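You operate a simulated robot arm through the tools that you are given. There is no shell and no other tool. Be economical: measure what you need, move in short steps, check, and stop when the job is done.

You are at the controls of a simulated robot arm. One attempt, no reset.

## Task
Open the lower right bench drawer, fetch the yellow tin and set it inside, then shut the drawer. Put the blue mug on the board of the grey stand. Open the left drawer of the low cupboard, put the pale wad inside and shut the drawer again. Push the upper right bench drawer shut. Take the orange skein ring and leave it on the middle shelf of the repair stand. Open the bobbin drawer, take the yellow wax block from the inside of the bobbin drawer and leave it on the top of the repair stand, then shut the drawer. Do these in any order. Set down upright: blue mug.

Only the result counts: the job must be done as asked and must still hold three seconds after the hand-in. Knocking over, shifting, dropping, spilling or breaking anything else fails it.

## Robot
A 7-joint arm with a fingered hand on a trunk, on a base that drives. Base frame: it is fixed to the floor where the robot stands at the start and does not move with it; the origin is under the middle of the robot, x ahead of it, y to its left, z up; the surface under the hand at the start is at about z = 0.8. Units: m, degrees, N and s.
With the tool pointing down near the work surface it reaches from about 0.2 to 0.72 m from the robot's upright axis, wherever it stands. Its first joint turns from -166.0 to 166.0 degrees. Places, roughly: blue mug (12x8x9 cm) [0.9, 0.2, 0.8]; board of the grey stand [-1.5, -0.1, 0.6]; bobbin drawer [4.1, -1.9, 0.7]; drawer [0.6, 0.1, 0.4]; drawer cl [-1.4, 3.6, 0.7]; left drawer of the low cupboard [-1.4, 3.5, 0.8]; lower right bench drawer [0.6, 0.1, 0.5]; middle shelf of the repair stand [2.1, 1.3, 0.3]; orange skein ring (17x15x5 cm) [5, -2.3, 0.9]; pale wad (5x5x4 cm) [1, 0.1, 0.8]; top of the repair stand (12x20 cm) [2.08, 1.1, 0.8]; upper right bench drawer [0.5, 0, 0.7]; yellow tin (7x7x6 cm) [1, 0.3, 0.8]; yellow wax block (4x5x3 cm) [4.2, -2, 0.6]. Payload 4 kg.
Tool frame: the origin (TCP) lies between the finger pads and is the grasp point; the fingertips stand 0.026 m ahead of it; z points along the fingers, y is the line along which they close. The gripper opens to 0.132 m. The gripper's body begins 0.073 m behind the TCP. The gripper is a hand of 4 fingers: y runs from the thumb to the fingers, the wrist lies at [0, 0, -0.239] in the tool frame, and closing takes about 1.5 s.
Orientation is that of the tool frame in the base frame, as a unit quaternion [x, y, z, w]. With the fingers straight down and closing along the base's y, the tool's x points along the base's -x, its y along +y and its z along -z.

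## Interface
- The arm moves only by the tool servo_tool. Its argument "motion" is a list of rows, each a list of 2 entries, a list of its own where there are three numbers: the turn, a rotation vector about the base's x, y, z in units of 6 degrees (1.0 is 6 degrees), then the shift along the base's x, y, z in units of 25 mm (1.0 is 25 mm). In form: [[[wx, wy, wz], [tx, ty, tz]], ...]. A call has 1 to 10 rows; each row shifts and turns the commanded pose from where the row before left it. "gripper" is the gripper command, from -1 (fully open) to 1 (shut), values between in proportion, set as the call begins (left out, the last holds). A call with a number of a shift or a turn outside -1 to 1 is refused whole. Each row takes 0.2 s and may step no farther than 0.05 m and 8.6 degrees from the row before; otherwise, or with a gripper value out of range, the whole call is refused. A pose out of reach is approached as far as the arm can. The call stops where the force on the tool passes 40 N (or 10 N more than at its start, if that is more) or the arm is blocked; 0.2 s more then pass. The fingers move at their own pace (about 0.072 m/s each) and stop on an object; they squeeze with about 23 N. The grip force told is the motor's: it shows also when the fingers shut on nothing. Time passes only in rows, and 0.2 s behind the last, so rows that do not move let the fingers close. The reply holds the time, the measured pose of the TCP, the force on the tool along the base axes, the opening and the grip force, in the units named above and with some noise, with the torque about the TCP (base axes, N m) and any sound that the robot's microphone picked up.
- Cameras (640 x 400 px; columns grow to the right, rows downward): "scene" is now at [0.0284, 0.146, 1.3336]; the picture's right is [-0.11, -0.99, 0.00], its down [-0.74, 0.08, -0.67] and it looks along [0.67, -0.07, -0.74] (base axes); focal length 236 px, centre (320, 200). "wrist" rides on the gripper at [0.068, 0.002, -0.097] in the tool frame; the picture's right is [-0.03, 1.00, 0.00], its down [-0.82, -0.02, -0.58] and it looks along [-0.58, -0.01, 0.82] (tool axes); focal length 270 px, centre (320, 200). There is no depth. A picture from a camera that has moved, and an enlarged one, comes with that camera's place and axes in the base frame and with its lens. The place of the scene camera against the robot may be out by one fixed shift of up to 0.025 m in any direction.
- get_image(camera): a new picture of that camera. No time passes.
- raise_lower(by): slides the trunk up (or, below 0, down) by that many m; the arm and the scene camera ride with it, the base frame stays. It gives what a move gives, with no picture.
- drive_base(legs): drives the robot by 1 to 6 legs, each [ahead, turn to the left] in m and degrees, along the robot's own axes; the way and the turn of a leg run together, so that a leg with both is an arc; at most 1.5 m and 180 degrees a leg. The arm and the cameras ride along, it lands a little off, and it stops where it bumps. It gives what a move gives.
- curl_fingers(finger1, finger2, finger3, thumb_bend): sets how far each is bent, from 0 (flat) to 1 (curled in); at 0.3 the hand is open as for a grip, at 0.7 the pads meet at the TCP. One left out holds its place. A second passes; each finger stops where it meets its share of the squeeze, and holds until it gets a number again. A gripper value or a shape takes the hand back. It gives what a move gives, with no picture; readings hold the bend of each and the force on the fingers (four entries, about 0 where the hand has none), thumb and palm.
- grasp_type(shape): the hand has 4 fingers and takes this shape, open, in about a second: jaw (thumb against the fingers, like two jaws); tri (thumb and two fingers); tip (a fingertip pinch); poke (one finger out to press); point (the index stretched); flat (the hand flat); cup (the hand cupped); fist (a fist). The gripper value then closes the fingers along that shape, each until it touches; the sizes above hold for jaw. It gives what a move gives, with no picture.
- head_to(pan, tilt): turns the head with the scene camera to pan (to the left, within 155 degrees either way) and tilt (down, from -29 to 69), counted from straight ahead of the robot. It gives what a move gives.
- enlarge(camera, box): a new picture of the part [left, top, right, bottom] of that camera's present view, enlarged. No time passes.
- hand_in(): hands the job in; it is judged then, once.

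Work in short steps. Places have to be worked out from the pictures, the camera data and where the tool is seen: move nearer, look again, correct. Check each grasp and each placing, and mend what went wrong. You have 493 turns and 238 pictures in all, those below and enlarged ones among them. Open the gripper and draw the arm clear of the work before you hand the job in, unless the task says otherwise; then end with one line.

The tools are called after ">>>" by a JSON object that holds its "fn" and its "kwargs". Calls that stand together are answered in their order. servo_tool: Moves the arm, as the interface text tells. Its arguments: {"type":"object","properties":{"motion":{"type":"array"},"gripper":{"type":"number"}},"required":["motion"]} The other tools are called the same way: raise_lower (by) slides the trunk up or down; grasp_type (shape) gives the hand a shape; curl_fingers (finger1, finger2, finger3, thumb_bend) moves the fingers one by one; drive_base (legs) drives the base; head_to (pan, tilt) turns the head that bears the scene camera; get_image (camera) takes a picture; enlarge (camera, box) takes an enlarged picture of a part of a camera's view; hand_in () hands the job in.

At the start:

```text
time_s: 0.0
ee_pos: [0.4894, 0.0168, 1.0873]
tcp_rot: [0.0, 1.0, 0.0, 0.001]
wrist_force: [-0.9, -0.2, 0.1]
torque: [0.01, -0.02, 0.01]
grip_width: 0.1318
grip_force: 0.0
shape: jaw
bend: [0.3, 0.3, 0.3, 0.3]
finger forces: [0.0, 0.0, 0.1, 0.0, 0.0, 0.1]
trunk travel left (down, up): [-0.3, 0.29]
robot x, y, heading: [-0.0019, 0.0004, -0.4]
head pan, tilt: [-6.2, 47.9]
```

scene: 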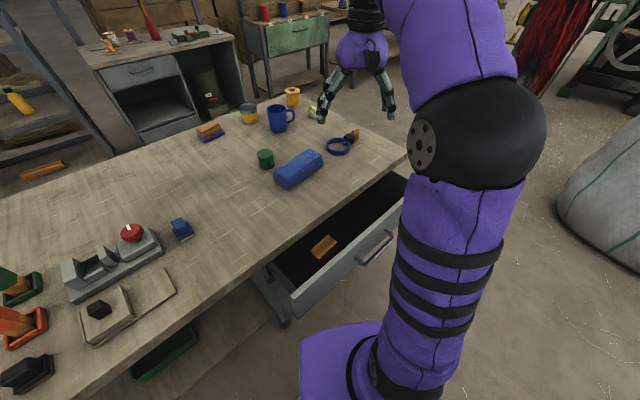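
wrist: 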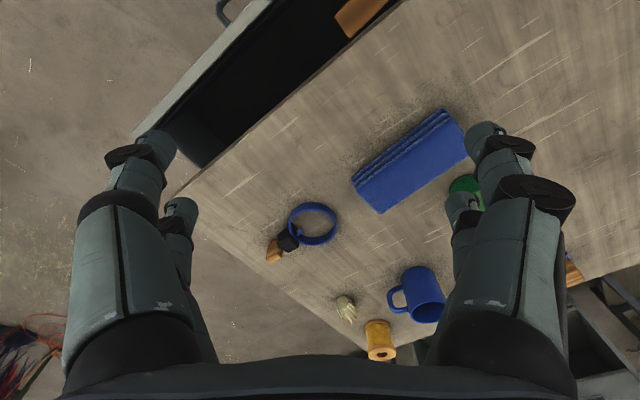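

I'll look first at the bench front and drawer region in detail.

>>> {"fn": "enlarge", "kwargs": {"camera": "scene", "box": [180, 80, 420, 320]}}

>>> {"fn": "head_to", "kwargs": {"pan": -30, "tilt": 60}}

>>> {"fn": "get_image", "kwargs": {"camera": "scene"}}

```text
1.67 times, centred on (300, 200) of scene
camera zoom: at [0.0284, 0.146, 1.3336], right [-0.11, -0.99, 0.0], down [-0.74, 0.08, -0.67], along [0.67, -0.07, -0.74], focal length 393 px, centre (353, 200)
```

zoom: 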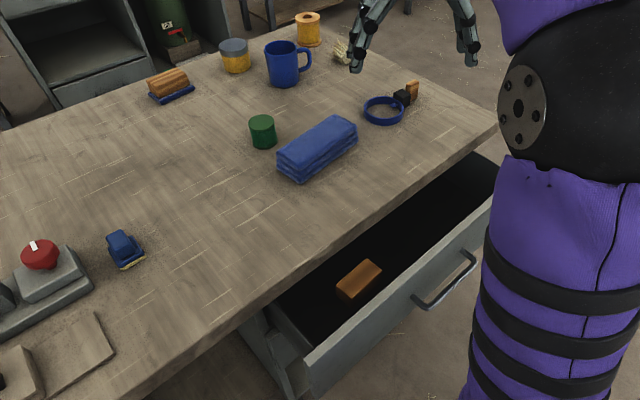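

```text
time_s: 0.9
ee_pos: [0.4889, 0.0167, 1.0887]
tcp_rot: [0.0, 1.0, 0.0, 0.0]
wrist_force: [0.8, 0.5, 0.6]
torque: [-0.01, 0.02, -0.01]
grip_width: 0.132
grip_force: 0.1
shape: jaw
bend: [0.3, 0.3, 0.3, 0.3]
finger forces: [0.0, 0.0, 0.0, 0.1, 0.0, 0.0]
trunk travel left (down, up): [-0.3, 0.29]
robot x, y, heading: [-0.0005, -0.0014, 0.1]
head pan, tilt: [-30.0, 60.0]
```

```text
234 pictures are left
camera scene: at [0.0077, 0.1213, 1.3182], right [-0.5, -0.87, 0.0], down [-0.75, 0.43, -0.5], along [0.43, -0.25, -0.87], focal length 236 px, centre (320, 200)
```

scene: 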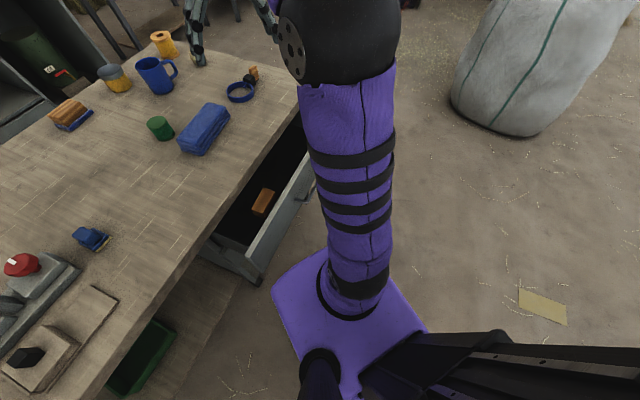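

The tin (yellow/grey) is near (1.02,0.35), the mug near (0.95,0.22) and the wad near (1.02,0.07). Now I'll survey the room with the head.

>>> {"fn": "head_to", "kwargs": {"pan": 0, "tilt": 15}}

>>> {"fn": "get_image", "kwargs": {"camera": "scene"}}

>>> {"fn": "head_to", "kwargs": {"pan": 75, "tilt": 20}}

>>> {"fn": "get_image", "kwargs": {"camera": "scene"}}

>>> {"fn": "head_to", "kwargs": {"pan": 150, "tilt": 20}}

>>> {"fn": "get_image", "kwargs": {"camera": "scene"}}

>>> {"fn": "head_to", "kwargs": {"pan": -150, "tilt": 20}}

>>> {"fn": "get_image", "kwargs": {"camera": "scene"}}

>>> {"fn": "head_to", "kwargs": {"pan": -75, "tilt": 20}}

>>> {"fn": "get_image", "kwargs": {"camera": "scene"}}

```text
time_s: 2.0
ee_pos: [0.4887, 0.0169, 1.087]
tcp_rot: [0.0, 1.0, 0.0, 0.0]
wrist_force: [0.0, 0.0, 0.5]
torque: [-0.01, 0.01, -0.01]
grip_width: 0.1321
grip_force: 0.0
shape: jaw
bend: [0.3, 0.3, 0.3, 0.3]
finger forces: [0.1, 0.0, 0.1, 0.1, 0.0, 0.0]
trunk travel left (down, up): [-0.3, 0.29]
robot x, y, heading: [-0.0006, -0.0001, -0.0]
head pan, tilt: [0.0, 15.0]
```

```text
233 pictures are left
camera scene: at [0.0433, 0.1545, 1.3844], right [0.0, -1.0, 0.0], down [-0.26, 0.0, -0.97], along [0.97, 0.0, -0.26], focal length 236 px, centre (320, 200)
```

scene: 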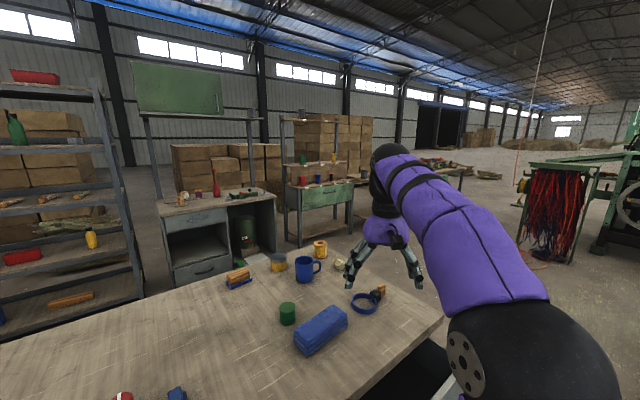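

```text
time_s: 3.5
ee_pos: [0.4884, 0.0171, 1.0873]
tcp_rot: [0.0, 1.0, 0.0, -0.001]
wrist_force: [-0.1, -0.1, 1.0]
torque: [-0.02, 0.01, 0.0]
grip_width: 0.132
grip_force: 0.1
shape: jaw
bend: [0.3, 0.3, 0.3, 0.3]
finger forces: [0.0, 0.0, 0.1, 0.0, 0.0, 0.0]
trunk travel left (down, up): [-0.3, 0.29]
robot x, y, heading: [0.0019, 0.0019, 0.1]
head pan, tilt: [75.0, 20.0]
```

```text
232 pictures are left
camera scene: at [-0.0259, 0.2445, 1.3764], right [0.97, -0.26, 0.0], down [-0.09, -0.33, -0.94], along [0.24, 0.91, -0.34], focal length 236 px, centre (320, 200)
```

scene: 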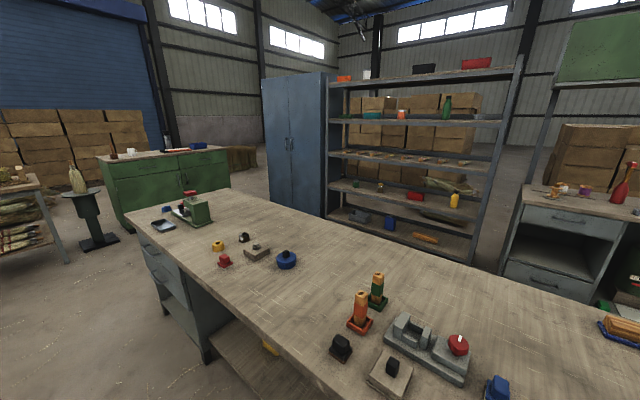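

```text
time_s: 4.9
ee_pos: [0.4892, 0.0168, 1.0871]
tcp_rot: [0.0, 1.0, 0.0, 0.0]
wrist_force: [0.5, -0.3, -1.3]
torque: [0.02, -0.04, 0.0]
grip_width: 0.1319
grip_force: 0.0
shape: jaw
bend: [0.3, 0.3, 0.3, 0.3]
finger forces: [0.1, 0.0, 0.1, 0.0, 0.0, 0.0]
trunk travel left (down, up): [-0.3, 0.29]
robot x, y, heading: [0.0036, -0.0015, 0.1]
head pan, tilt: [150.0, 20.0]
```

```text
231 pictures are left
camera scene: at [-0.1307, 0.2012, 1.3764], right [0.5, 0.87, 0.0], down [0.3, -0.17, -0.94], along [-0.81, 0.47, -0.34], focal length 236 px, centre (320, 200)
```

scene: 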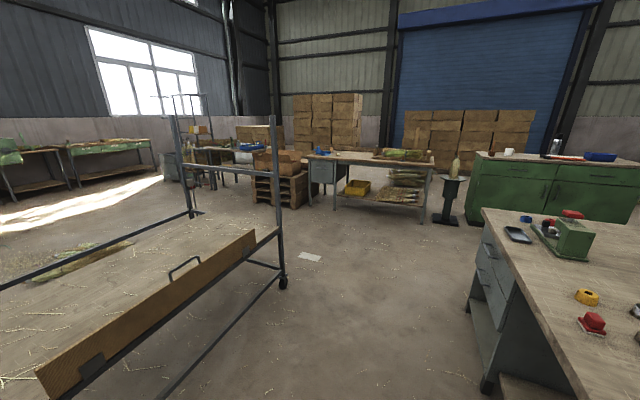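

```text
time_s: 9.0
ee_pos: [0.4892, 0.018, 1.0881]
tcp_rot: [0.0, 1.0, 0.0, 0.0]
wrist_force: [0.5, 0.8, -0.7]
torque: [0.0, 0.0, -0.02]
grip_width: 0.132
grip_force: 0.2
shape: jaw
bend: [0.3, 0.3, 0.3, 0.3]
finger forces: [0.0, 0.0, 0.1, 0.0, 0.0, 0.0]
trunk travel left (down, up): [-0.3, 0.29]
robot x, y, heading: [0.0015, -0.0015, 0.0]
head pan, tilt: [-150.0, 20.0]
```

```text
230 pictures are left
camera scene: at [-0.1307, 0.108, 1.3764], right [-0.5, 0.87, 0.0], down [0.3, 0.17, -0.94], along [-0.81, -0.47, -0.34], focal length 236 px, centre (320, 200)
```

scene: 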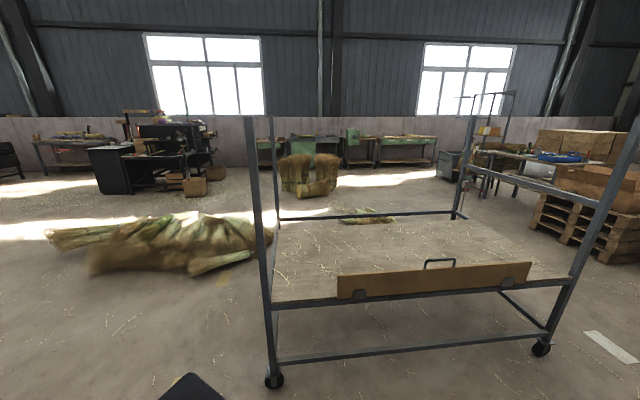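

```text
time_s: 10.5
ee_pos: [0.4882, 0.0162, 1.0873]
tcp_rot: [0.001, 1.0, 0.0, -0.001]
wrist_force: [0.4, -0.1, 0.4]
torque: [-0.02, -0.01, 0.01]
grip_width: 0.132
grip_force: 0.0
shape: jaw
bend: [0.3, 0.3, 0.3, 0.3]
finger forces: [0.0, 0.0, 0.0, 0.1, 0.1, 0.1]
trunk travel left (down, up): [-0.3, 0.29]
robot x, y, heading: [0.0013, 0.0031, -0.0]
head pan, tilt: [-75.0, 20.0]
```

```text
229 pictures are left
camera scene: at [-0.026, 0.0646, 1.3764], right [-0.97, -0.26, 0.0], down [-0.09, 0.33, -0.94], along [0.24, -0.91, -0.34], focal length 236 px, centre (320, 200)
```

scene: 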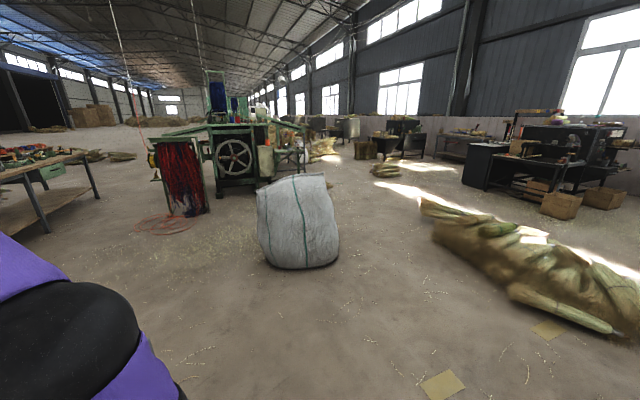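

The bench faces about 35.6° off my heading, with its front edge at n≈0.40 along (0.81,0.58), and the upper drawer is open about 15 cm. I'll drive to stand square in front of the right drawer column, at about (-0.13,-0.42) with heading 35.6°.

>>> {"fn": "drive_base", "kwargs": {"legs": [[0, 73.3], [-0.44, 0], [0, -37.7]]}}

>>> {"fn": "head_to", "kwargs": {"pan": 0, "tilt": 45}}

>>> {"fn": "get_image", "kwargs": {"camera": "scene"}}

>>> {"fn": "get_image", "kwargs": {"camera": "wrist"}}

```text
time_s: 18.6
ee_pos: [0.2547, -0.125, 1.0868]
tcp_rot: [-0.307, 0.952, 0.0, 0.0]
wrist_force: [1.0, -0.5, 0.5]
torque: [-0.06, 0.03, -0.01]
grip_width: 0.1317
grip_force: 0.1
shape: jaw
bend: [0.3, 0.3, 0.3, 0.3]
finger forces: [0.0, 0.0, 0.0, 0.1, 0.0, 0.0]
trunk travel left (down, up): [-0.3, 0.29]
robot x, y, heading: [-0.1322, -0.4237, 35.7]
head pan, tilt: [-75.0, 20.0]
```

```text
time_s: 20.1
ee_pos: [0.2553, -0.1254, 1.0881]
tcp_rot: [-0.306, 0.952, 0.001, 0.0]
wrist_force: [-0.1, -0.2, 0.0]
torque: [0.02, -0.02, -0.01]
grip_width: 0.1317
grip_force: 0.1
shape: jaw
bend: [0.3, 0.3, 0.3, 0.3]
finger forces: [0.0, 0.1, 0.1, 0.1, 0.0, 0.1]
trunk travel left (down, up): [-0.3, 0.29]
robot x, y, heading: [-0.1324, -0.423, 35.5]
head pan, tilt: [0.0, 45.0]
```

```text
228 pictures are left
camera scene: at [-0.1939, -0.2865, 1.3377], right [0.58, -0.81, 0.0], down [-0.57, -0.41, -0.71], along [0.57, 0.41, -0.71], focal length 236 px, centre (320, 200)
```

scene: 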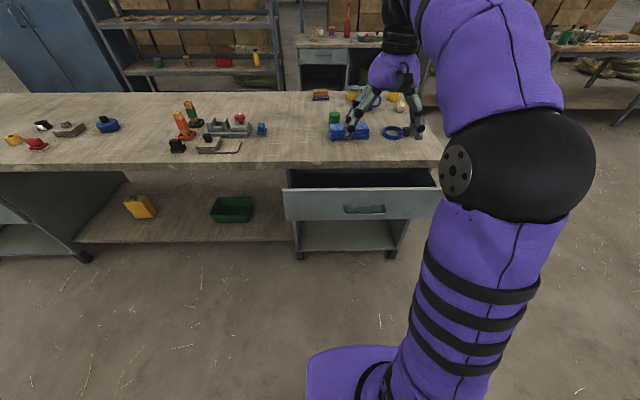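

```text
227 pictures are left
camera wrist: at [0.1985, -0.1626, 1.1849], right [-0.56, 0.83, 0.0], down [0.67, 0.46, 0.58], along [0.48, 0.33, -0.82], focal length 270 px, centre (320, 200)
```

wrist: 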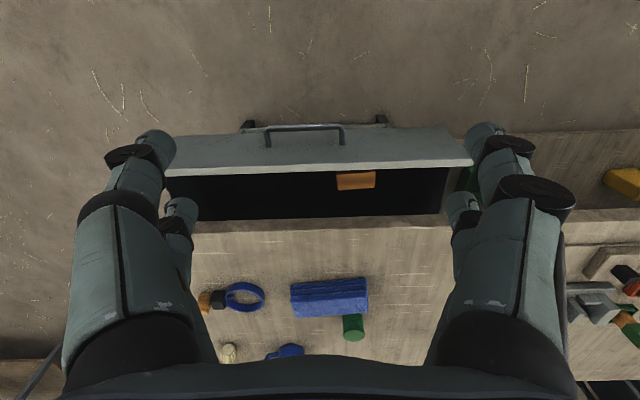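

I'm now square to the bench, with the upper drawer panel at n≈0.30, z≈0.59–0.74 and centre s≈0.26. I'll tilt the hand to horizontal, pointing into the bench.

>>> {"fn": "servo_tool", "kwargs": {"motion": [[[0.58, -0.81, 0], [0, 0, -0.5]], [[0.58, -0.81, 0], [0, 0, -0.5]], [[0.58, -0.81, 0], [0, 0, -0.5]], [[0.58, -0.81, 0], [0, 0, -0.5]], [[0.58, -0.81, 0], [0, 0, -0.5]], [[0.58, -0.81, 0], [0, 0, -0.5]], [[0.58, -0.81, 0], [0, 0, -0.5]], [[0.58, -0.81, 0], [0, 0, -0.5]], [[0.58, -0.81, 0], [0, 0, -0.5]], [[0.58, -0.81, 0], [0, 0, -0.5]]], "gripper": 1}}

>>> {"fn": "servo_tool", "kwargs": {"motion": [[[0.58, -0.81, 0], [0, 0, 0]], [[0.58, -0.81, 0], [0, 0, 0]], [[0.58, -0.81, 0], [0, 0, 0]], [[0.58, -0.81, 0], [0, 0, 0]], [[0.58, -0.81, 0], [0, 0, 0]]]}}

>>> {"fn": "get_image", "kwargs": {"camera": "scene"}}

```text
time_s: 22.3
ee_pos: [0.2545, -0.1262, 0.9617]
tcp_rot: [-0.266, 0.825, 0.153, 0.475]
wrist_force: [0.7, -0.5, 0.1]
torque: [-0.02, -0.02, 0.02]
grip_width: 0.0002
grip_force: 23.0
shape: jaw
bend: [0.62, 0.63, 0.63, 0.7]
finger forces: [0.0, 0.0, 0.1, 0.0, 0.0, 0.0]
trunk travel left (down, up): [-0.3, 0.29]
robot x, y, heading: [-0.1351, -0.4264, 35.6]
head pan, tilt: [0.0, 45.0]
```

```text
time_s: 23.5
ee_pos: [0.2878, -0.0962, 0.9958]
tcp_rot: [-0.218, 0.674, 0.215, 0.672]
wrist_force: [0.0, -0.2, 0.3]
torque: [0.0, 0.0, -0.02]
grip_width: 0.0001
grip_force: 23.1
shape: jaw
bend: [0.62, 0.63, 0.63, 0.7]
finger forces: [0.0, 0.0, 0.0, 0.0, 0.0, 0.1]
out of reach, approached as far as the arm can: row 3, 4, 5
trunk travel left (down, up): [-0.3, 0.29]
robot x, y, heading: [-0.1326, -0.4289, 35.9]
head pan, tilt: [0.0, 45.0]
```

```text
226 pictures are left
camera scene: at [-0.1943, -0.2865, 1.3377], right [0.58, -0.81, 0.0], down [-0.57, -0.41, -0.71], along [0.57, 0.41, -0.71], focal length 236 px, centre (320, 200)
```

scene: 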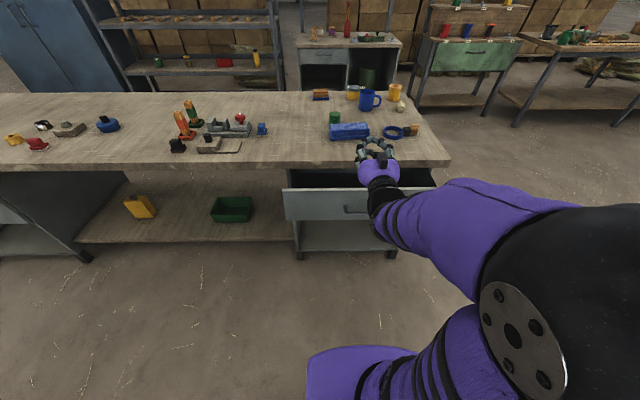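

The arm runs out of reach close to the body. I'll lower the trunk so that the horizontal hand comes level with the drawer front.

>>> {"fn": "raise_lower", "kwargs": {"by": -0.3}}

>>> {"fn": "get_image", "kwargs": {"camera": "scene"}}

>>> {"fn": "get_image", "kwargs": {"camera": "wrist"}}

```text
time_s: 26.5
ee_pos: [0.2878, -0.0958, 0.6952]
tcp_rot: [-0.218, 0.675, 0.214, 0.671]
wrist_force: [-0.3, -0.1, -0.2]
torque: [0.02, -0.03, -0.01]
grip_width: 0.0
grip_force: 23.6
shape: jaw
bend: [0.62, 0.63, 0.63, 0.7]
finger forces: [0.0, 0.0, 0.0, 0.1, 0.0, 0.0]
trunk travel left (down, up): [0.0, 0.59]
robot x, y, heading: [-0.131, -0.421, 35.6]
head pan, tilt: [0.0, 45.0]
```

```text
225 pictures are left
camera scene: at [-0.194, -0.2865, 1.0377], right [0.58, -0.81, 0.0], down [-0.57, -0.41, -0.71], along [0.57, 0.41, -0.71], focal length 236 px, centre (320, 200)
```

scene: 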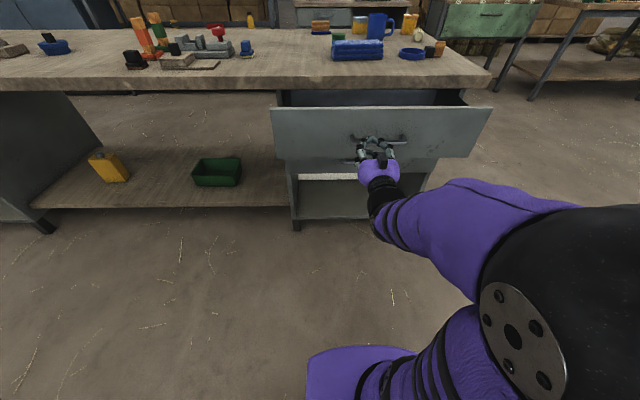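

```text
224 pictures are left
camera wrist: at [0.2087, -0.15, 0.6287], right [-0.58, 0.81, 0.02], down [-0.45, -0.35, 0.82], along [0.67, 0.47, 0.57], focal length 270 px, centre (320, 200)
```

wrist: 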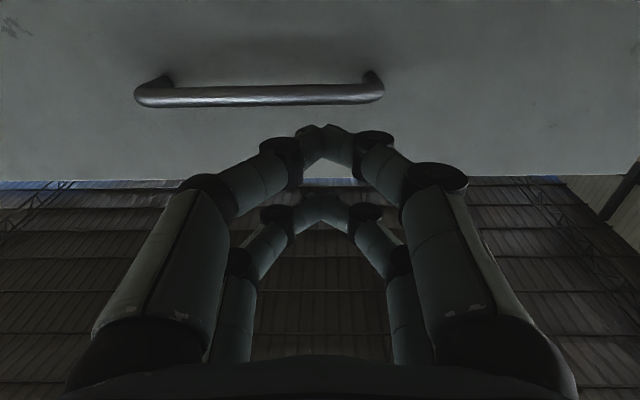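

The tip is at n≈0.204 and z≈0.695, just above the bar (z≈0.67), with the panel face at about n=0.30. I'll push forward along the bench normal.

>>> {"fn": "servo_tool", "kwargs": {"motion": [[[0, 0, 0], [0.81, 0.58, 0]], [[0, 0, 0], [0.81, 0.58, 0]], [[0, 0, 0], [0.81, 0.58, 0]], [[0, 0, 0], [0.81, 0.58, 0]], [[0, 0, 0], [0.5, 0.36, 0]], [[0, 0, 0], [0.5, 0.36, 0]]]}}

>>> {"fn": "get_image", "kwargs": {"camera": "scene"}}

```text
time_s: 27.9
ee_pos: [0.395, -0.0197, 0.6953]
tcp_rot: [-0.217, 0.675, 0.215, 0.672]
wrist_force: [-0.7, 0.4, 1.2]
torque: [0.03, 0.0, -0.01]
grip_width: 0.0002
grip_force: 22.8
shape: jaw
bend: [0.63, 0.63, 0.63, 0.7]
finger forces: [0.0, 0.0, 0.0, 0.0, 0.0, 0.1]
trunk travel left (down, up): [0.0, 0.59]
robot x, y, heading: [-0.1305, -0.4283, 35.7]
head pan, tilt: [0.0, 45.0]
```

```text
223 pictures are left
camera scene: at [-0.194, -0.2865, 1.0377], right [0.58, -0.81, 0.0], down [-0.57, -0.41, -0.71], along [0.57, 0.41, -0.71], focal length 236 px, centre (320, 200)
```

scene: 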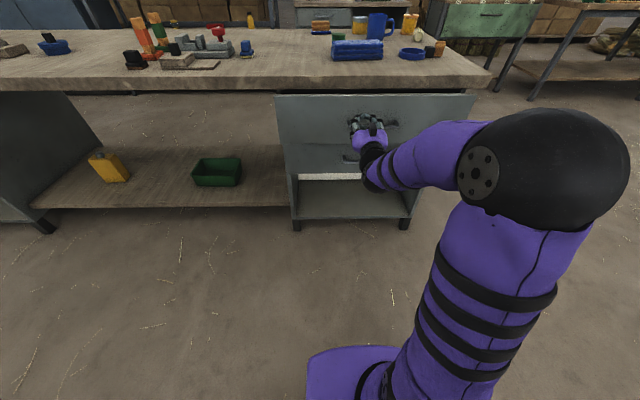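

The drawer is following. I'll keep pushing until resistance stops it.

>>> {"fn": "servo_tool", "kwargs": {"motion": [[[0, 0, 0], [0.6, 0.43, 0]], [[0, 0, 0], [0.6, 0.43, 0]], [[0, 0, 0], [0.4, 0.29, 0]], [[0, 0, 0], [0.4, 0.29, 0]], [[0, 0, 0], [0.4, 0.29, 0]], [[0, 0, 0], [0.4, 0.29, 0]], [[0, 0, 0], [0.4, 0.29, 0]]]}}

>>> {"fn": "get_image", "kwargs": {"camera": "scene"}}

```text
time_s: 29.5
ee_pos: [0.4735, 0.0357, 0.7006]
tcp_rot: [-0.216, 0.672, 0.215, 0.675]
wrist_force: [-10.6, -16.0, 23.4]
torque: [-0.17, 0.57, 0.28]
grip_width: 0.0
grip_force: 22.7
shape: jaw
bend: [0.65, 0.63, 0.63, 0.7]
finger forces: [19.2, 0.0, 0.1, 0.0, 6.6, 0.1]
trunk travel left (down, up): [0.0, 0.59]
robot x, y, heading: [-0.131, -0.4252, 35.8]
head pan, tilt: [0.0, 45.0]
```

```text
222 pictures are left
camera scene: at [-0.1956, -0.2882, 1.0381], right [0.58, -0.81, 0.0], down [-0.57, -0.41, -0.71], along [0.58, 0.41, -0.71], focal length 236 px, centre (320, 200)
```

scene: 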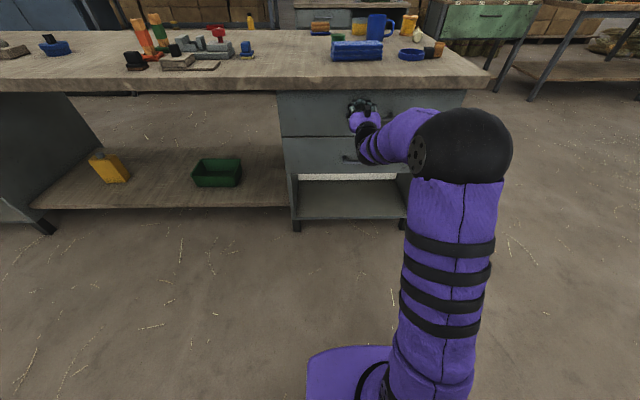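

Resistance suggests the drawer is shut. I'll back off to see both drawer fronts.

>>> {"fn": "servo_tool", "kwargs": {"motion": [[[0, 0, 0], [-0.81, -0.58, 0]], [[0, 0, 0], [-0.81, -0.58, 0]], [[0, 0, 0], [-0.81, -0.58, 0]], [[0, 0, 0], [-0.81, -0.58, 0]], [[0, 0, 0], [-0.81, -0.58, 0]], [[0, 0, 0], [-0.81, -0.58, 0]]]}}

>>> {"fn": "enlarge", "kwargs": {"camera": "scene", "box": [240, 60, 500, 260]}}

>>> {"fn": "get_image", "kwargs": {"camera": "wrist"}}

```text
time_s: 30.9
ee_pos: [0.3512, -0.0515, 0.7008]
tcp_rot: [-0.215, 0.672, 0.216, 0.675]
wrist_force: [10.0, -11.7, 29.2]
torque: [-0.02, 0.11, 0.01]
grip_width: 0.0001
grip_force: 23.3
shape: jaw
bend: [0.63, 0.63, 0.63, 0.7]
finger forces: [24.4, 0.1, 0.1, 0.1, 6.7, 0.1]
trunk travel left (down, up): [0.0, 0.59]
robot x, y, heading: [-0.1297, -0.427, 35.7]
head pan, tilt: [0.0, 45.0]
```

```text
2.00 times, centred on (370, 160) of scene
camera zoom: at [-0.1947, -0.2881, 1.038], right [0.58, -0.81, 0.0], down [-0.57, -0.41, -0.71], along [0.58, 0.41, -0.71], focal length 472 px, centre (220, 280)
```

zoom: 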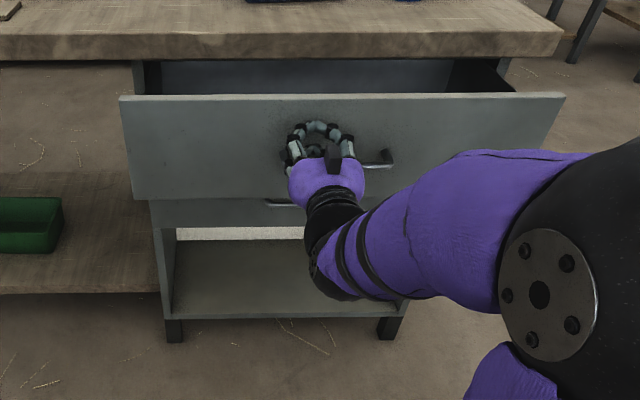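

```text
220 pictures are left
camera wrist: at [0.2729, -0.1044, 0.6324], right [-0.58, 0.81, 0.02], down [-0.46, -0.36, 0.81], along [0.67, 0.46, 0.58], focal length 270 px, centre (320, 200)
```

wrist: 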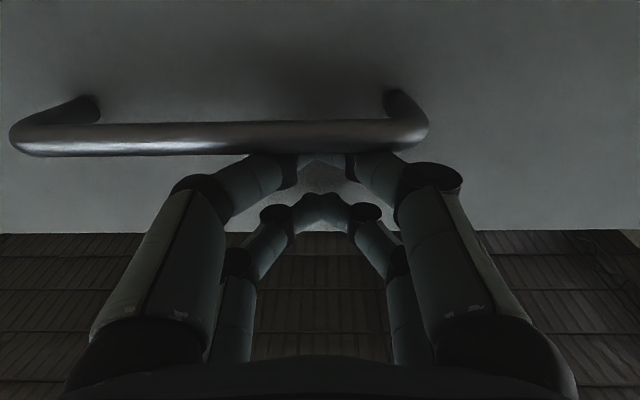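

A finger hooked behind the bar and pulled the drawer out again. I'll raise the hand clear of the bar and then push higher up on the panel.

>>> {"fn": "servo_tool", "kwargs": {"motion": [[[0, 0, 0], [0, 0, 0.6]], [[0, 0, 0], [0, 0, 0.6]]]}}

>>> {"fn": "get_image", "kwargs": {"camera": "wrist"}}

```text
time_s: 31.5
ee_pos: [0.3524, -0.0485, 0.7232]
tcp_rot: [-0.22, 0.677, 0.215, 0.669]
wrist_force: [-0.3, 0.3, 0.3]
torque: [-0.02, -0.02, 0.03]
grip_width: 0.0
grip_force: 23.0
shape: jaw
bend: [0.63, 0.63, 0.63, 0.7]
finger forces: [0.0, 0.1, 0.0, 0.0, 0.1, 0.0]
trunk travel left (down, up): [0.0, 0.59]
robot x, y, heading: [-0.1304, -0.4317, 35.7]
head pan, tilt: [0.0, 45.0]
```

```text
219 pictures are left
camera wrist: at [0.2718, -0.1027, 0.6571], right [-0.58, 0.81, 0.02], down [-0.45, -0.35, 0.82], along [0.68, 0.47, 0.57], focal length 270 px, centre (320, 200)
```

wrist: 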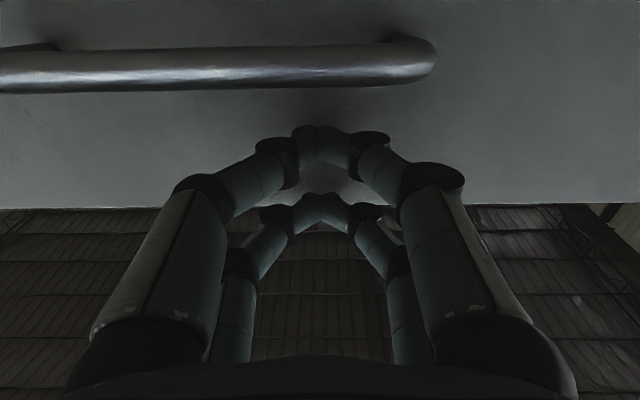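

The fingers are clear above the bar. I'll push forward again at z≈0.72.

>>> {"fn": "servo_tool", "kwargs": {"motion": [[[0, 0, 0], [0.81, 0.58, 0]], [[0, 0, 0], [0.81, 0.58, 0]], [[0, 0, 0], [0.81, 0.58, 0]], [[0, 0, 0], [0.5, 0.36, 0]], [[0, 0, 0], [0.5, 0.36, 0]], [[0, 0, 0], [0.4, 0.29, 0]], [[0, 0, 0], [0.4, 0.29, 0]], [[0, 0, 0], [0.4, 0.29, 0]], [[0, 0, 0], [0.4, 0.29, 0]]]}}

>>> {"fn": "get_image", "kwargs": {"camera": "wrist"}}

```text
time_s: 33.5
ee_pos: [0.4771, 0.0383, 0.7256]
tcp_rot: [-0.217, 0.676, 0.214, 0.671]
wrist_force: [-32.6, -24.9, -4.7]
torque: [-0.06, -0.06, -0.11]
grip_width: 0.0
grip_force: 23.2
shape: jaw
bend: [0.63, 0.64, 0.64, 0.7]
finger forces: [0.0, 0.1, 0.0, 0.1, 0.0, 0.1]
trunk travel left (down, up): [0.0, 0.59]
robot x, y, heading: [-0.1316, -0.423, 35.4]
head pan, tilt: [0.0, 45.0]
```

```text
218 pictures are left
camera wrist: at [0.3977, -0.0143, 0.6595], right [-0.58, 0.81, 0.02], down [-0.45, -0.35, 0.82], along [0.68, 0.47, 0.57], focal length 270 px, centre (320, 200)
```

wrist: 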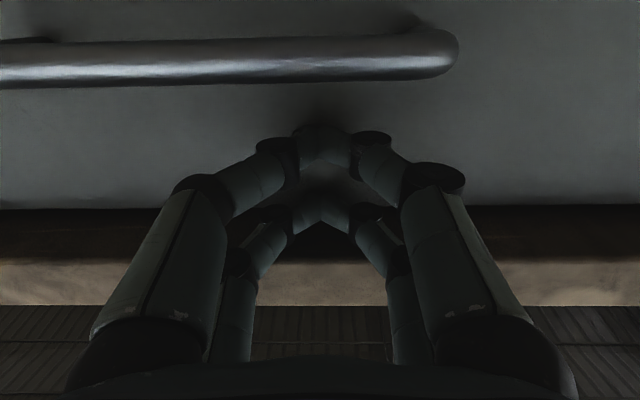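

There was a clean 41 N push along the normal, so the drawer is closed with its face at n≈0.434. I'll withdraw and check.

>>> {"fn": "servo_tool", "kwargs": {"motion": [[[0, 0, 0], [-0.81, -0.58, 0.1]], [[0, 0, 0], [-0.81, -0.58, 0]], [[0, 0, 0], [-0.81, -0.58, 0]], [[0, 0, 0], [-0.81, -0.58, 0]], [[0, 0, 0], [-0.81, -0.58, 0]], [[0, 0, 0], [-0.81, -0.58, 0]], [[0, 0, 0], [-0.81, -0.58, 0]], [[0, 0, 0], [-0.81, -0.58, 0]]]}}

>>> {"fn": "enlarge", "kwargs": {"camera": "scene", "box": [240, 60, 500, 260]}}

```text
time_s: 35.3
ee_pos: [0.315, -0.0753, 0.7303]
tcp_rot: [-0.218, 0.675, 0.214, 0.671]
wrist_force: [0.3, 0.5, 0.4]
torque: [0.02, -0.01, 0.01]
grip_width: 0.0
grip_force: 22.9
shape: jaw
bend: [0.63, 0.64, 0.64, 0.7]
finger forces: [0.0, 0.0, 0.0, 0.0, 0.0, 0.1]
trunk travel left (down, up): [0.0, 0.59]
robot x, y, heading: [-0.1299, -0.4269, 35.6]
head pan, tilt: [0.0, 45.0]
```

```text
2.00 times, centred on (370, 160) of scene
camera zoom: at [-0.1939, -0.2864, 1.0377], right [0.58, -0.81, 0.0], down [-0.57, -0.41, -0.71], along [0.57, 0.41, -0.71], focal length 472 px, centre (220, 280)
```

zoom: 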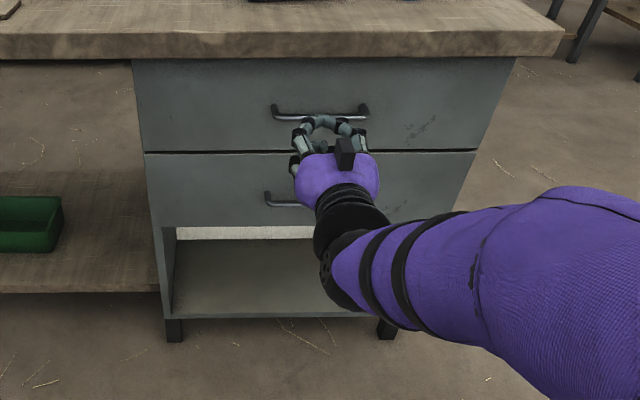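

The upper drawer is flush. The lower drawer's bar is around n≈0.395, s≈0.278, z≈0.51. I'll back the base 0.13 m for pulling room, then roll the hand so it closes vertically.

>>> {"fn": "drive_base", "kwargs": {"legs": [[-0.13, 0]]}}

>>> {"fn": "servo_tool", "kwargs": {"motion": [[[0.81, 0.58, 0], [0.1, 0, -0.3]], [[0.81, 0.58, 0], [0.1, 0, -0.3]], [[0.81, 0.58, 0], [0.1, 0, -0.3]], [[0.81, 0.58, 0], [0.1, 0, -0.3]], [[0.81, 0.58, 0], [0.1, 0, -0.3]], [[0.81, 0.58, 0], [0, 0, -0.3]], [[0.81, 0.58, 0], [0, 0, -0.3]], [[0.81, 0.58, 0], [0, 0, -0.3]], [[0.81, 0.58, 0], [0, 0, -0.3]], [[0.81, 0.58, 0], [0, 0, -0.3]]], "gripper": 0}}

>>> {"fn": "servo_tool", "kwargs": {"motion": [[[0.81, 0.58, 0], [0, 0, -0.5]], [[0.81, 0.58, 0], [0, 0, -0.5]], [[0.81, 0.58, 0], [0, 0, -0.5]], [[0.81, 0.58, 0], [0, 0, -0.5]], [[0.81, 0.58, 0], [0, 0, -0.5]]]}}

>>> {"fn": "get_image", "kwargs": {"camera": "scene"}}

>>> {"fn": "get_image", "kwargs": {"camera": "wrist"}}

```text
time_s: 36.5
ee_pos: [0.2111, -0.15, 0.7306]
tcp_rot: [-0.218, 0.676, 0.214, 0.671]
wrist_force: [-0.3, 0.2, -0.7]
torque: [-0.01, 0.0, 0.01]
grip_width: 0.0003
grip_force: 22.9
shape: jaw
bend: [0.63, 0.64, 0.64, 0.7]
finger forces: [0.0, 0.0, 0.0, 0.0, 0.0, 0.0]
trunk travel left (down, up): [0.0, 0.59]
robot x, y, heading: [-0.2371, -0.4985, 35.7]
head pan, tilt: [0.0, 45.0]
```

```text
time_s: 38.8
ee_pos: [0.2234, -0.149, 0.6563]
tcp_rot: [0.146, 0.693, 0.523, 0.474]
wrist_force: [-0.4, 0.2, 0.4]
torque: [0.02, 0.0, -0.03]
grip_width: 0.0655
grip_force: 0.1
shape: jaw
bend: [0.73, 0.73, 0.73, 0.7]
finger forces: [0.0, 0.0, 0.0, 0.0, 0.1, 0.1]
trunk travel left (down, up): [0.0, 0.59]
robot x, y, heading: [-0.2384, -0.499, 35.5]
head pan, tilt: [0.0, 45.0]
```

```text
time_s: 40.0
ee_pos: [0.2234, -0.1513, 0.5918]
tcp_rot: [0.319, 0.631, 0.629, 0.323]
wrist_force: [0.3, -0.3, 0.1]
torque: [-0.04, -0.02, 0.0]
grip_width: 0.0656
grip_force: 0.0
shape: jaw
bend: [0.73, 0.73, 0.73, 0.7]
finger forces: [0.0, 0.1, 0.0, 0.1, 0.0, 0.0]
trunk travel left (down, up): [0.0, 0.59]
robot x, y, heading: [-0.2338, -0.5023, 35.7]
head pan, tilt: [0.0, 45.0]
```

```text
216 pictures are left
camera scene: at [-0.2994, -0.3618, 1.0377], right [0.58, -0.81, 0.0], down [-0.57, -0.41, -0.71], along [0.57, 0.41, -0.71], focal length 236 px, centre (320, 200)
```

scene: 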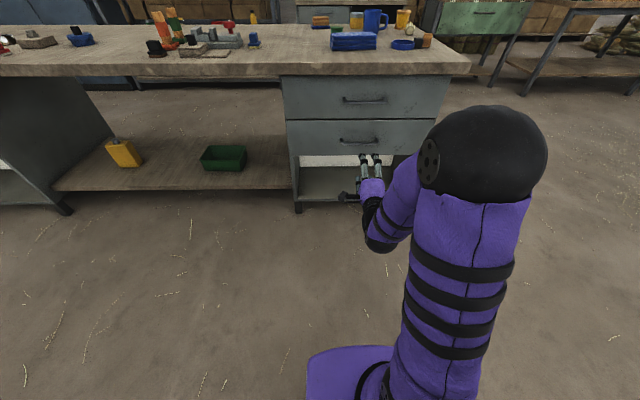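

```text
215 pictures are left
camera wrist: at [0.1055, -0.1508, 0.5945], right [0.01, -0.02, 1.0], down [0.01, -1.0, -0.02], along [1.0, 0.01, -0.01], focal length 270 px, centre (320, 200)
```

wrist: 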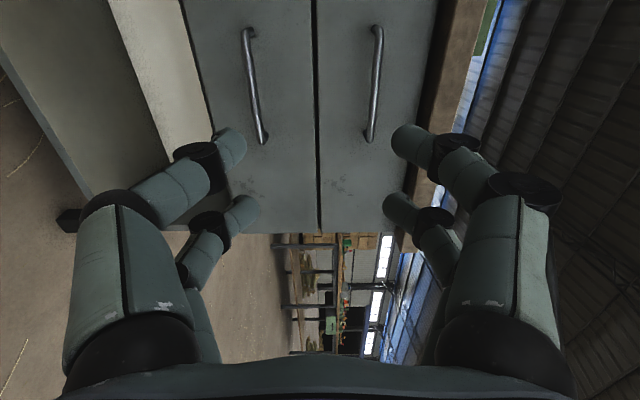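

By the wrist view the lower bar sits at z≈0.504, s≈0.279, n≈0.395. I'll align in height and sideways, then approach.

>>> {"fn": "servo_tool", "kwargs": {"motion": [[[0, 0, 0], [0.3, -0.43, -0.9]], [[0, 0, 0], [0.3, -0.43, -0.9]], [[0, 0, 0], [0, 0, -0.9]], [[0, 0, 0], [0, 0, -0.8]], [[0, 0, 0], [0.81, 0.58, 0]], [[0, 0, 0], [0.81, 0.58, 0]], [[0, 0, 0], [0.81, 0.58, 0]], [[0, 0, 0], [0.81, 0.58, 0]], [[0, 0, 0], [0.81, 0.58, 0]], [[0, 0, 0], [0.81, 0.58, 0]]]}}

>>> {"fn": "get_image", "kwargs": {"camera": "wrist"}}

```text
time_s: 42.1
ee_pos: [0.361, -0.0841, 0.5031]
tcp_rot: [0.318, 0.633, 0.628, 0.324]
wrist_force: [0.3, 0.3, -0.3]
torque: [0.04, -0.01, 0.03]
grip_width: 0.0657
grip_force: 0.1
shape: jaw
bend: [0.73, 0.73, 0.73, 0.7]
finger forces: [0.0, 0.0, 0.0, 0.0, 0.0, 0.0]
trunk travel left (down, up): [0.0, 0.59]
robot x, y, heading: [-0.2364, -0.503, 35.3]
head pan, tilt: [0.0, 45.0]
```

```text
214 pictures are left
camera wrist: at [0.2432, -0.0843, 0.5045], right [0.01, -0.01, 1.0], down [0.01, -1.0, -0.01], along [1.0, 0.01, -0.01], focal length 270 px, centre (320, 200)
```

wrist: 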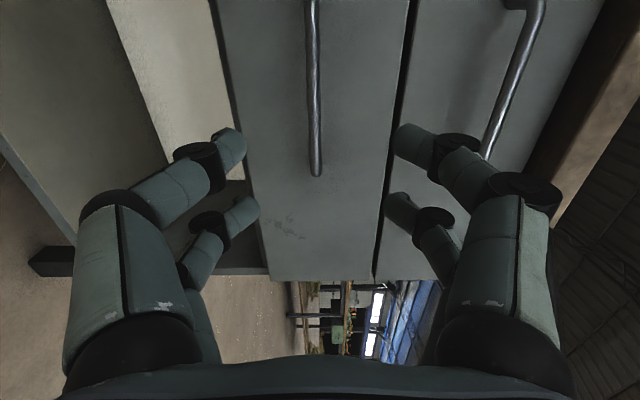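

The bar is centred between the jaws. I'll advance the remaining 0.147 m and close.

>>> {"fn": "servo_tool", "kwargs": {"motion": [[[0, 0, 0], [0.81, 0.58, 0]], [[0, 0, 0], [0.81, 0.58, 0]], [[0, 0, 0], [0.81, 0.58, 0]], [[0, 0, 0], [0.81, 0.58, 0]], [[0, 0, 0], [0.81, 0.58, 0]], [[0, 0, 0], [0.7, 0.5, 0]]]}}

>>> {"fn": "servo_tool", "kwargs": {"motion": [[[0, 0, 0], [0, 0, 0]], [[0, 0, 0], [0, 0, 0]], [[0, 0, 0], [0, 0, 0]], [[0, 0, 0], [0, 0, 0]], [[0, 0, 0], [0, 0, 0]], [[0, 0, 0], [0, 0, 0]]], "gripper": 1}}

>>> {"fn": "get_image", "kwargs": {"camera": "wrist"}}

```text
time_s: 43.5
ee_pos: [0.4786, 0.0006, 0.505]
tcp_rot: [0.318, 0.632, 0.628, 0.323]
wrist_force: [0.9, -0.1, 0.6]
torque: [0.01, 0.01, 0.02]
grip_width: 0.0658
grip_force: 0.1
shape: jaw
bend: [0.73, 0.73, 0.73, 0.7]
finger forces: [0.0, 0.0, 0.0, 0.0, 0.0, 0.1]
trunk travel left (down, up): [0.0, 0.59]
robot x, y, heading: [-0.2405, -0.4957, 35.7]
head pan, tilt: [0.0, 45.0]
```

```text
time_s: 45.0
ee_pos: [0.4778, -0.0005, 0.5048]
tcp_rot: [0.318, 0.631, 0.628, 0.324]
wrist_force: [1.9, 2.3, -1.0]
torque: [-0.01, -0.01, 0.02]
grip_width: 0.0087
grip_force: 23.0
shape: jaw
bend: [0.66, 0.66, 0.73, 0.72]
finger forces: [16.2, 16.6, 16.3, 0.1, 18.2, 0.1]
trunk travel left (down, up): [0.0, 0.59]
robot x, y, heading: [-0.2389, -0.503, 35.8]
head pan, tilt: [0.0, 45.0]
```

```text
213 pictures are left
camera wrist: at [0.3604, 0.0, 0.5065], right [0.01, -0.01, 1.0], down [0.01, -1.0, -0.01], along [1.0, 0.01, -0.01], focal length 270 px, centre (320, 200)
```

wrist: 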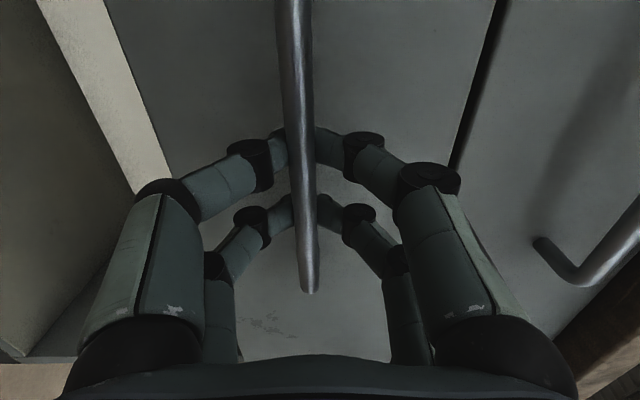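

The bar is held (8.7 mm, 16 N on each finger). I'll pull the drawer straight out.

>>> {"fn": "servo_tool", "kwargs": {"motion": [[[0, 0, 0], [-0.5, -0.36, 0]], [[0, 0, 0], [-0.7, -0.5, 0]], [[0, 0, 0], [-0.7, -0.5, 0]], [[0, 0, 0], [-0.7, -0.5, 0]], [[0, 0, 0], [-0.7, -0.5, 0]], [[0, 0, 0], [-0.7, -0.5, 0]], [[0, 0, 0], [-0.7, -0.5, 0]]]}}

>>> {"fn": "servo_tool", "kwargs": {"motion": [[[0, 0, 0], [-0.7, -0.5, 0]], [[0, 0, 0], [-0.7, -0.5, 0]], [[0, 0, 0], [-0.7, -0.5, 0]], [[0, 0, 0], [-0.7, -0.5, 0]], [[0, 0, 0], [-0.7, -0.5, 0]]]}}

>>> {"fn": "get_image", "kwargs": {"camera": "scene"}}

```text
time_s: 46.5
ee_pos: [0.3589, -0.0814, 0.5031]
tcp_rot: [0.319, 0.632, 0.628, 0.324]
wrist_force: [0.7, -0.2, 0.4]
torque: [-0.01, -0.01, 0.0]
grip_width: 0.0059
grip_force: 23.2
shape: jaw
bend: [0.68, 0.67, 0.74, 0.72]
finger forces: [0.0, 0.0, 0.0, 0.0, 0.0, 0.1]
trunk travel left (down, up): [0.0, 0.59]
robot x, y, heading: [-0.2367, -0.5017, 35.6]
head pan, tilt: [0.0, 45.0]
```

```text
time_s: 47.8
ee_pos: [0.2776, -0.1415, 0.5056]
tcp_rot: [0.317, 0.63, 0.63, 0.325]
wrist_force: [21.5, 14.4, -7.9]
torque: [0.11, -0.17, -0.14]
grip_width: 0.0045
grip_force: 23.4
shape: jaw
bend: [0.66, 0.66, 0.73, 0.72]
finger forces: [0.0, 0.0, 0.0, 0.0, 20.8, 0.0]
trunk travel left (down, up): [0.0, 0.59]
robot x, y, heading: [-0.2357, -0.4983, 35.3]
head pan, tilt: [0.0, 45.0]
stopped in row 5: the force on the tool passed its limit at 57 N (the readings are from after the stop); the commanded pose is now the measured one
```

```text
212 pictures are left
camera scene: at [-0.2976, -0.3606, 1.0375], right [0.58, -0.81, 0.0], down [-0.58, -0.41, -0.71], along [0.57, 0.41, -0.71], focal length 236 px, centre (320, 200)
```

scene: 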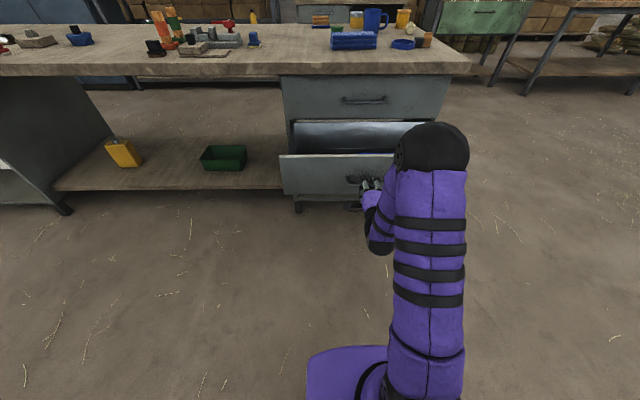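

The drawer is open to its stop (about 24 cm). I'll release, back away from the bar, and raise the trunk.

>>> {"fn": "servo_tool", "kwargs": {"motion": [[[0, 0, 0], [0, 0, 0]], [[0, 0, 0], [0, 0, 0]], [[0, 0, 0], [0, 0, 0]], [[0, 0, 0], [0, 0, 0]], [[0, 0, 0], [-0.81, -0.58, 0]], [[0, 0, 0], [-0.81, -0.58, 0]], [[0, 0, 0], [-0.81, -0.58, 0]]], "gripper": 0.1}}

>>> {"fn": "raise_lower", "kwargs": {"by": 0.45}}

>>> {"fn": "get_image", "kwargs": {"camera": "scene"}}

```text
time_s: 49.4
ee_pos: [0.2302, -0.1767, 0.506]
tcp_rot: [0.317, 0.629, 0.631, 0.326]
wrist_force: [0.1, -0.5, 0.3]
torque: [0.0, 0.01, -0.01]
grip_width: 0.0587
grip_force: 0.2
shape: jaw
bend: [0.73, 0.73, 0.73, 0.7]
finger forces: [0.1, 0.0, 0.0, 0.0, 0.0, 0.0]
out of reach, approached as far as the arm can: row 7
trunk travel left (down, up): [0.0, 0.59]
robot x, y, heading: [-0.2364, -0.5005, 35.7]
head pan, tilt: [0.0, 45.0]
```

```text
refused: 0.45 is not a number from -0.4 to 0.4
```

```text
211 pictures are left
camera scene: at [-0.2991, -0.3616, 1.0377], right [0.58, -0.81, 0.0], down [-0.57, -0.41, -0.71], along [0.57, 0.41, -0.71], focal length 236 px, centre (320, 200)
```

scene: 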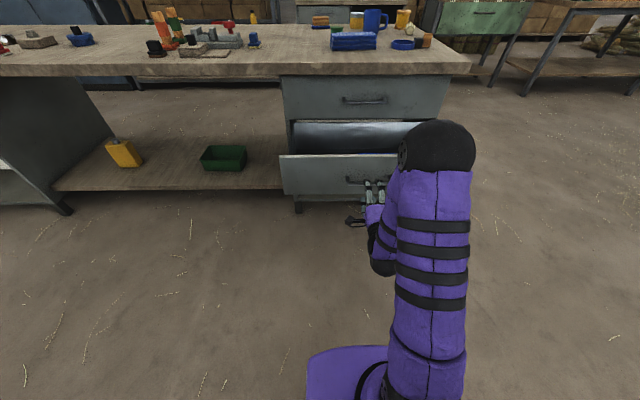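

Clear of the bar by about 3 cm. I'll raise the trunk 0.4 and rotate the tool back to pointing down.

>>> {"fn": "raise_lower", "kwargs": {"by": 0.4}}

>>> {"fn": "servo_tool", "kwargs": {"motion": [[[-0.81, -0.58, 0], [0, 0, 0.3]], [[-0.81, -0.58, 0], [0, 0, 0.3]], [[-0.81, -0.58, 0], [0, 0, 0.3]], [[-0.81, -0.58, 0], [0, 0, 0.3]], [[-0.81, -0.58, 0], [0, 0, 0.3]], [[-0.81, -0.58, 0], [0, 0, 0.3]], [[-0.81, -0.58, 0], [0, 0, 0.3]], [[-0.81, -0.58, 0], [0, 0, 0.3]], [[-0.81, -0.58, 0], [0, 0, 0.3]], [[-0.81, -0.58, 0], [0, 0, 0.3]]]}}

>>> {"fn": "servo_tool", "kwargs": {"motion": [[[-0.81, -0.58, 0], [0, 0, 0]], [[-0.81, -0.58, 0], [0, 0, 0]], [[-0.81, -0.58, 0], [0, 0, 0]], [[-0.81, -0.58, 0], [0, 0, 0]], [[-0.81, -0.58, 0], [0, 0, 0]], [[-0.58, 0.81, 0], [0, 0, 0]], [[-0.58, 0.81, 0], [0, 0, 0]], [[-0.58, 0.81, 0], [0, 0, 0]], [[-0.58, 0.81, 0], [0, 0, 0]], [[-0.58, 0.81, 0], [0, 0, 0]]]}}

>>> {"fn": "servo_tool", "kwargs": {"motion": [[[-0.58, 0.81, 0], [0, 0, 0]], [[-0.58, 0.81, 0], [0, 0, 0]], [[-0.58, 0.81, 0], [0, 0, 0]], [[-0.58, 0.81, 0], [0, 0, 0]], [[-0.58, 0.81, 0], [0, 0, 0]], [[-0.58, 0.81, 0], [0, 0, 0]], [[-0.58, 0.81, 0], [0, 0, 0]], [[-0.58, 0.81, 0], [0, 0, 0]], [[-0.58, 0.81, 0], [0, 0, 0]], [[-0.58, 0.81, 0], [0, 0, 0]]]}}

>>> {"fn": "get_image", "kwargs": {"camera": "scene"}}

```text
time_s: 53.2
ee_pos: [0.2311, -0.1756, 0.9055]
tcp_rot: [0.318, 0.629, 0.631, 0.325]
wrist_force: [-0.4, 0.3, 0.2]
torque: [0.0, -0.03, 0.04]
grip_width: 0.0588
grip_force: 0.1
shape: jaw
bend: [0.73, 0.73, 0.73, 0.7]
finger forces: [0.0, 0.0, 0.0, 0.1, 0.1, 0.0]
trunk travel left (down, up): [-0.4, 0.19]
robot x, y, heading: [-0.2371, -0.5002, 35.7]
head pan, tilt: [0.0, 45.0]
```

```text
time_s: 55.4
ee_pos: [0.2333, -0.1731, 0.9792]
tcp_rot: [-0.039, 0.707, 0.383, 0.593]
wrist_force: [0.9, -0.1, -0.5]
torque: [-0.01, 0.01, -0.03]
grip_width: 0.0588
grip_force: 0.0
shape: jaw
bend: [0.73, 0.73, 0.73, 0.7]
finger forces: [0.0, 0.0, 0.0, 0.0, 0.1, 0.0]
out of reach, approached as far as the arm can: row 4
trunk travel left (down, up): [-0.4, 0.19]
robot x, y, heading: [-0.2387, -0.4998, 35.3]
head pan, tilt: [0.0, 45.0]
```

```text
time_s: 57.6
ee_pos: [0.2339, -0.1748, 0.9811]
tcp_rot: [-0.268, 0.825, 0.154, 0.474]
wrist_force: [0.0, 0.2, -0.2]
torque: [0.0, 0.0, 0.0]
grip_width: 0.0589
grip_force: 0.1
shape: jaw
bend: [0.73, 0.73, 0.73, 0.7]
finger forces: [0.0, 0.1, 0.0, 0.0, 0.0, 0.0]
trunk travel left (down, up): [-0.4, 0.19]
robot x, y, heading: [-0.2401, -0.494, 35.9]
head pan, tilt: [0.0, 45.0]
```

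```text
time_s: 59.8
ee_pos: [0.236, -0.1734, 0.9709]
tcp_rot: [-0.307, 0.952, 0.003, -0.003]
wrist_force: [0.6, -0.2, -0.1]
torque: [-0.01, 0.01, 0.01]
grip_width: 0.0598
grip_force: 0.1
shape: jaw
bend: [0.73, 0.73, 0.73, 0.7]
finger forces: [0.0, 0.0, 0.0, 0.1, 0.0, 0.1]
out of reach, approached as far as the arm can: row 3
trunk travel left (down, up): [-0.4, 0.19]
robot x, y, heading: [-0.2363, -0.4972, 35.7]
head pan, tilt: [0.0, 45.0]
```

```text
210 pictures are left
camera scene: at [-0.2991, -0.3616, 1.4377], right [0.58, -0.81, 0.0], down [-0.57, -0.41, -0.71], along [0.57, 0.41, -0.71], focal length 236 px, centre (320, 200)
```

scene: 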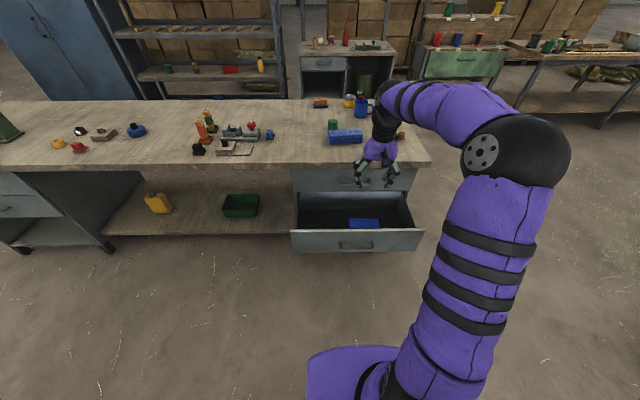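

The lower drawer is open with a blue item inside it. The tin and the mug lie about 1.0 m deep on the bench, so I'll drive round to its right end (s≈0.92), keeping my heading along the bench normal.

>>> {"fn": "drive_base", "kwargs": {"legs": [[0, -90], [0.65, 0], [0, 90], [1.3, 0]]}}

>>> {"fn": "head_to", "kwargs": {"pan": 80, "tilt": 45}}

>>> {"fn": "get_image", "kwargs": {"camera": "scene"}}

```text
time_s: 78.1
ee_pos: [1.6626, 0.0642, 0.9713]
tcp_rot: [-0.311, 0.95, 0.004, -0.001]
wrist_force: [0.1, 0.3, -0.6]
torque: [-0.04, 0.01, 0.01]
grip_width: 0.0597
grip_force: 0.1
shape: jaw
bend: [0.73, 0.73, 0.73, 0.7]
finger forces: [0.0, 0.0, 0.0, 0.1, 0.0, 0.0]
trunk travel left (down, up): [-0.4, 0.19]
robot x, y, heading: [1.1926, -0.2671, 36.2]
head pan, tilt: [0.0, 45.0]
```

```text
time_s: 79.6
ee_pos: [1.6622, 0.0633, 0.9719]
tcp_rot: [-0.312, 0.95, 0.003, -0.002]
wrist_force: [0.0, 1.1, 0.3]
torque: [-0.02, -0.03, 0.02]
grip_width: 0.0596
grip_force: 0.0
shape: jaw
bend: [0.73, 0.73, 0.73, 0.7]
finger forces: [0.1, 0.1, 0.0, 0.1, 0.0, 0.1]
trunk travel left (down, up): [-0.4, 0.19]
robot x, y, heading: [1.1954, -0.2624, 36.3]
head pan, tilt: [80.0, 45.0]
```

```text
209 pictures are left
camera scene: at [1.0288, -0.1036, 1.4377], right [0.9, 0.44, 0.0], down [0.31, -0.63, -0.71], along [-0.31, 0.63, -0.71], focal length 236 px, centre (320, 200)
```

scene: 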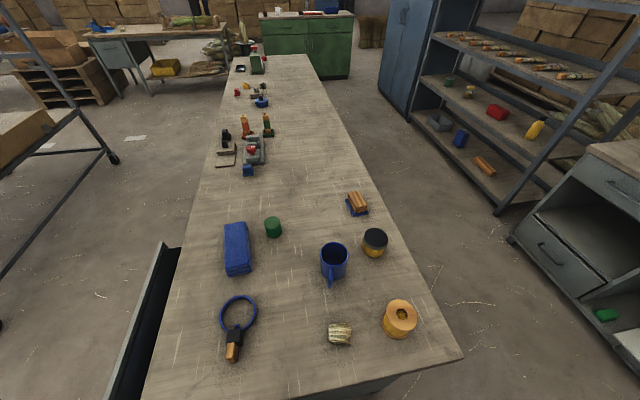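

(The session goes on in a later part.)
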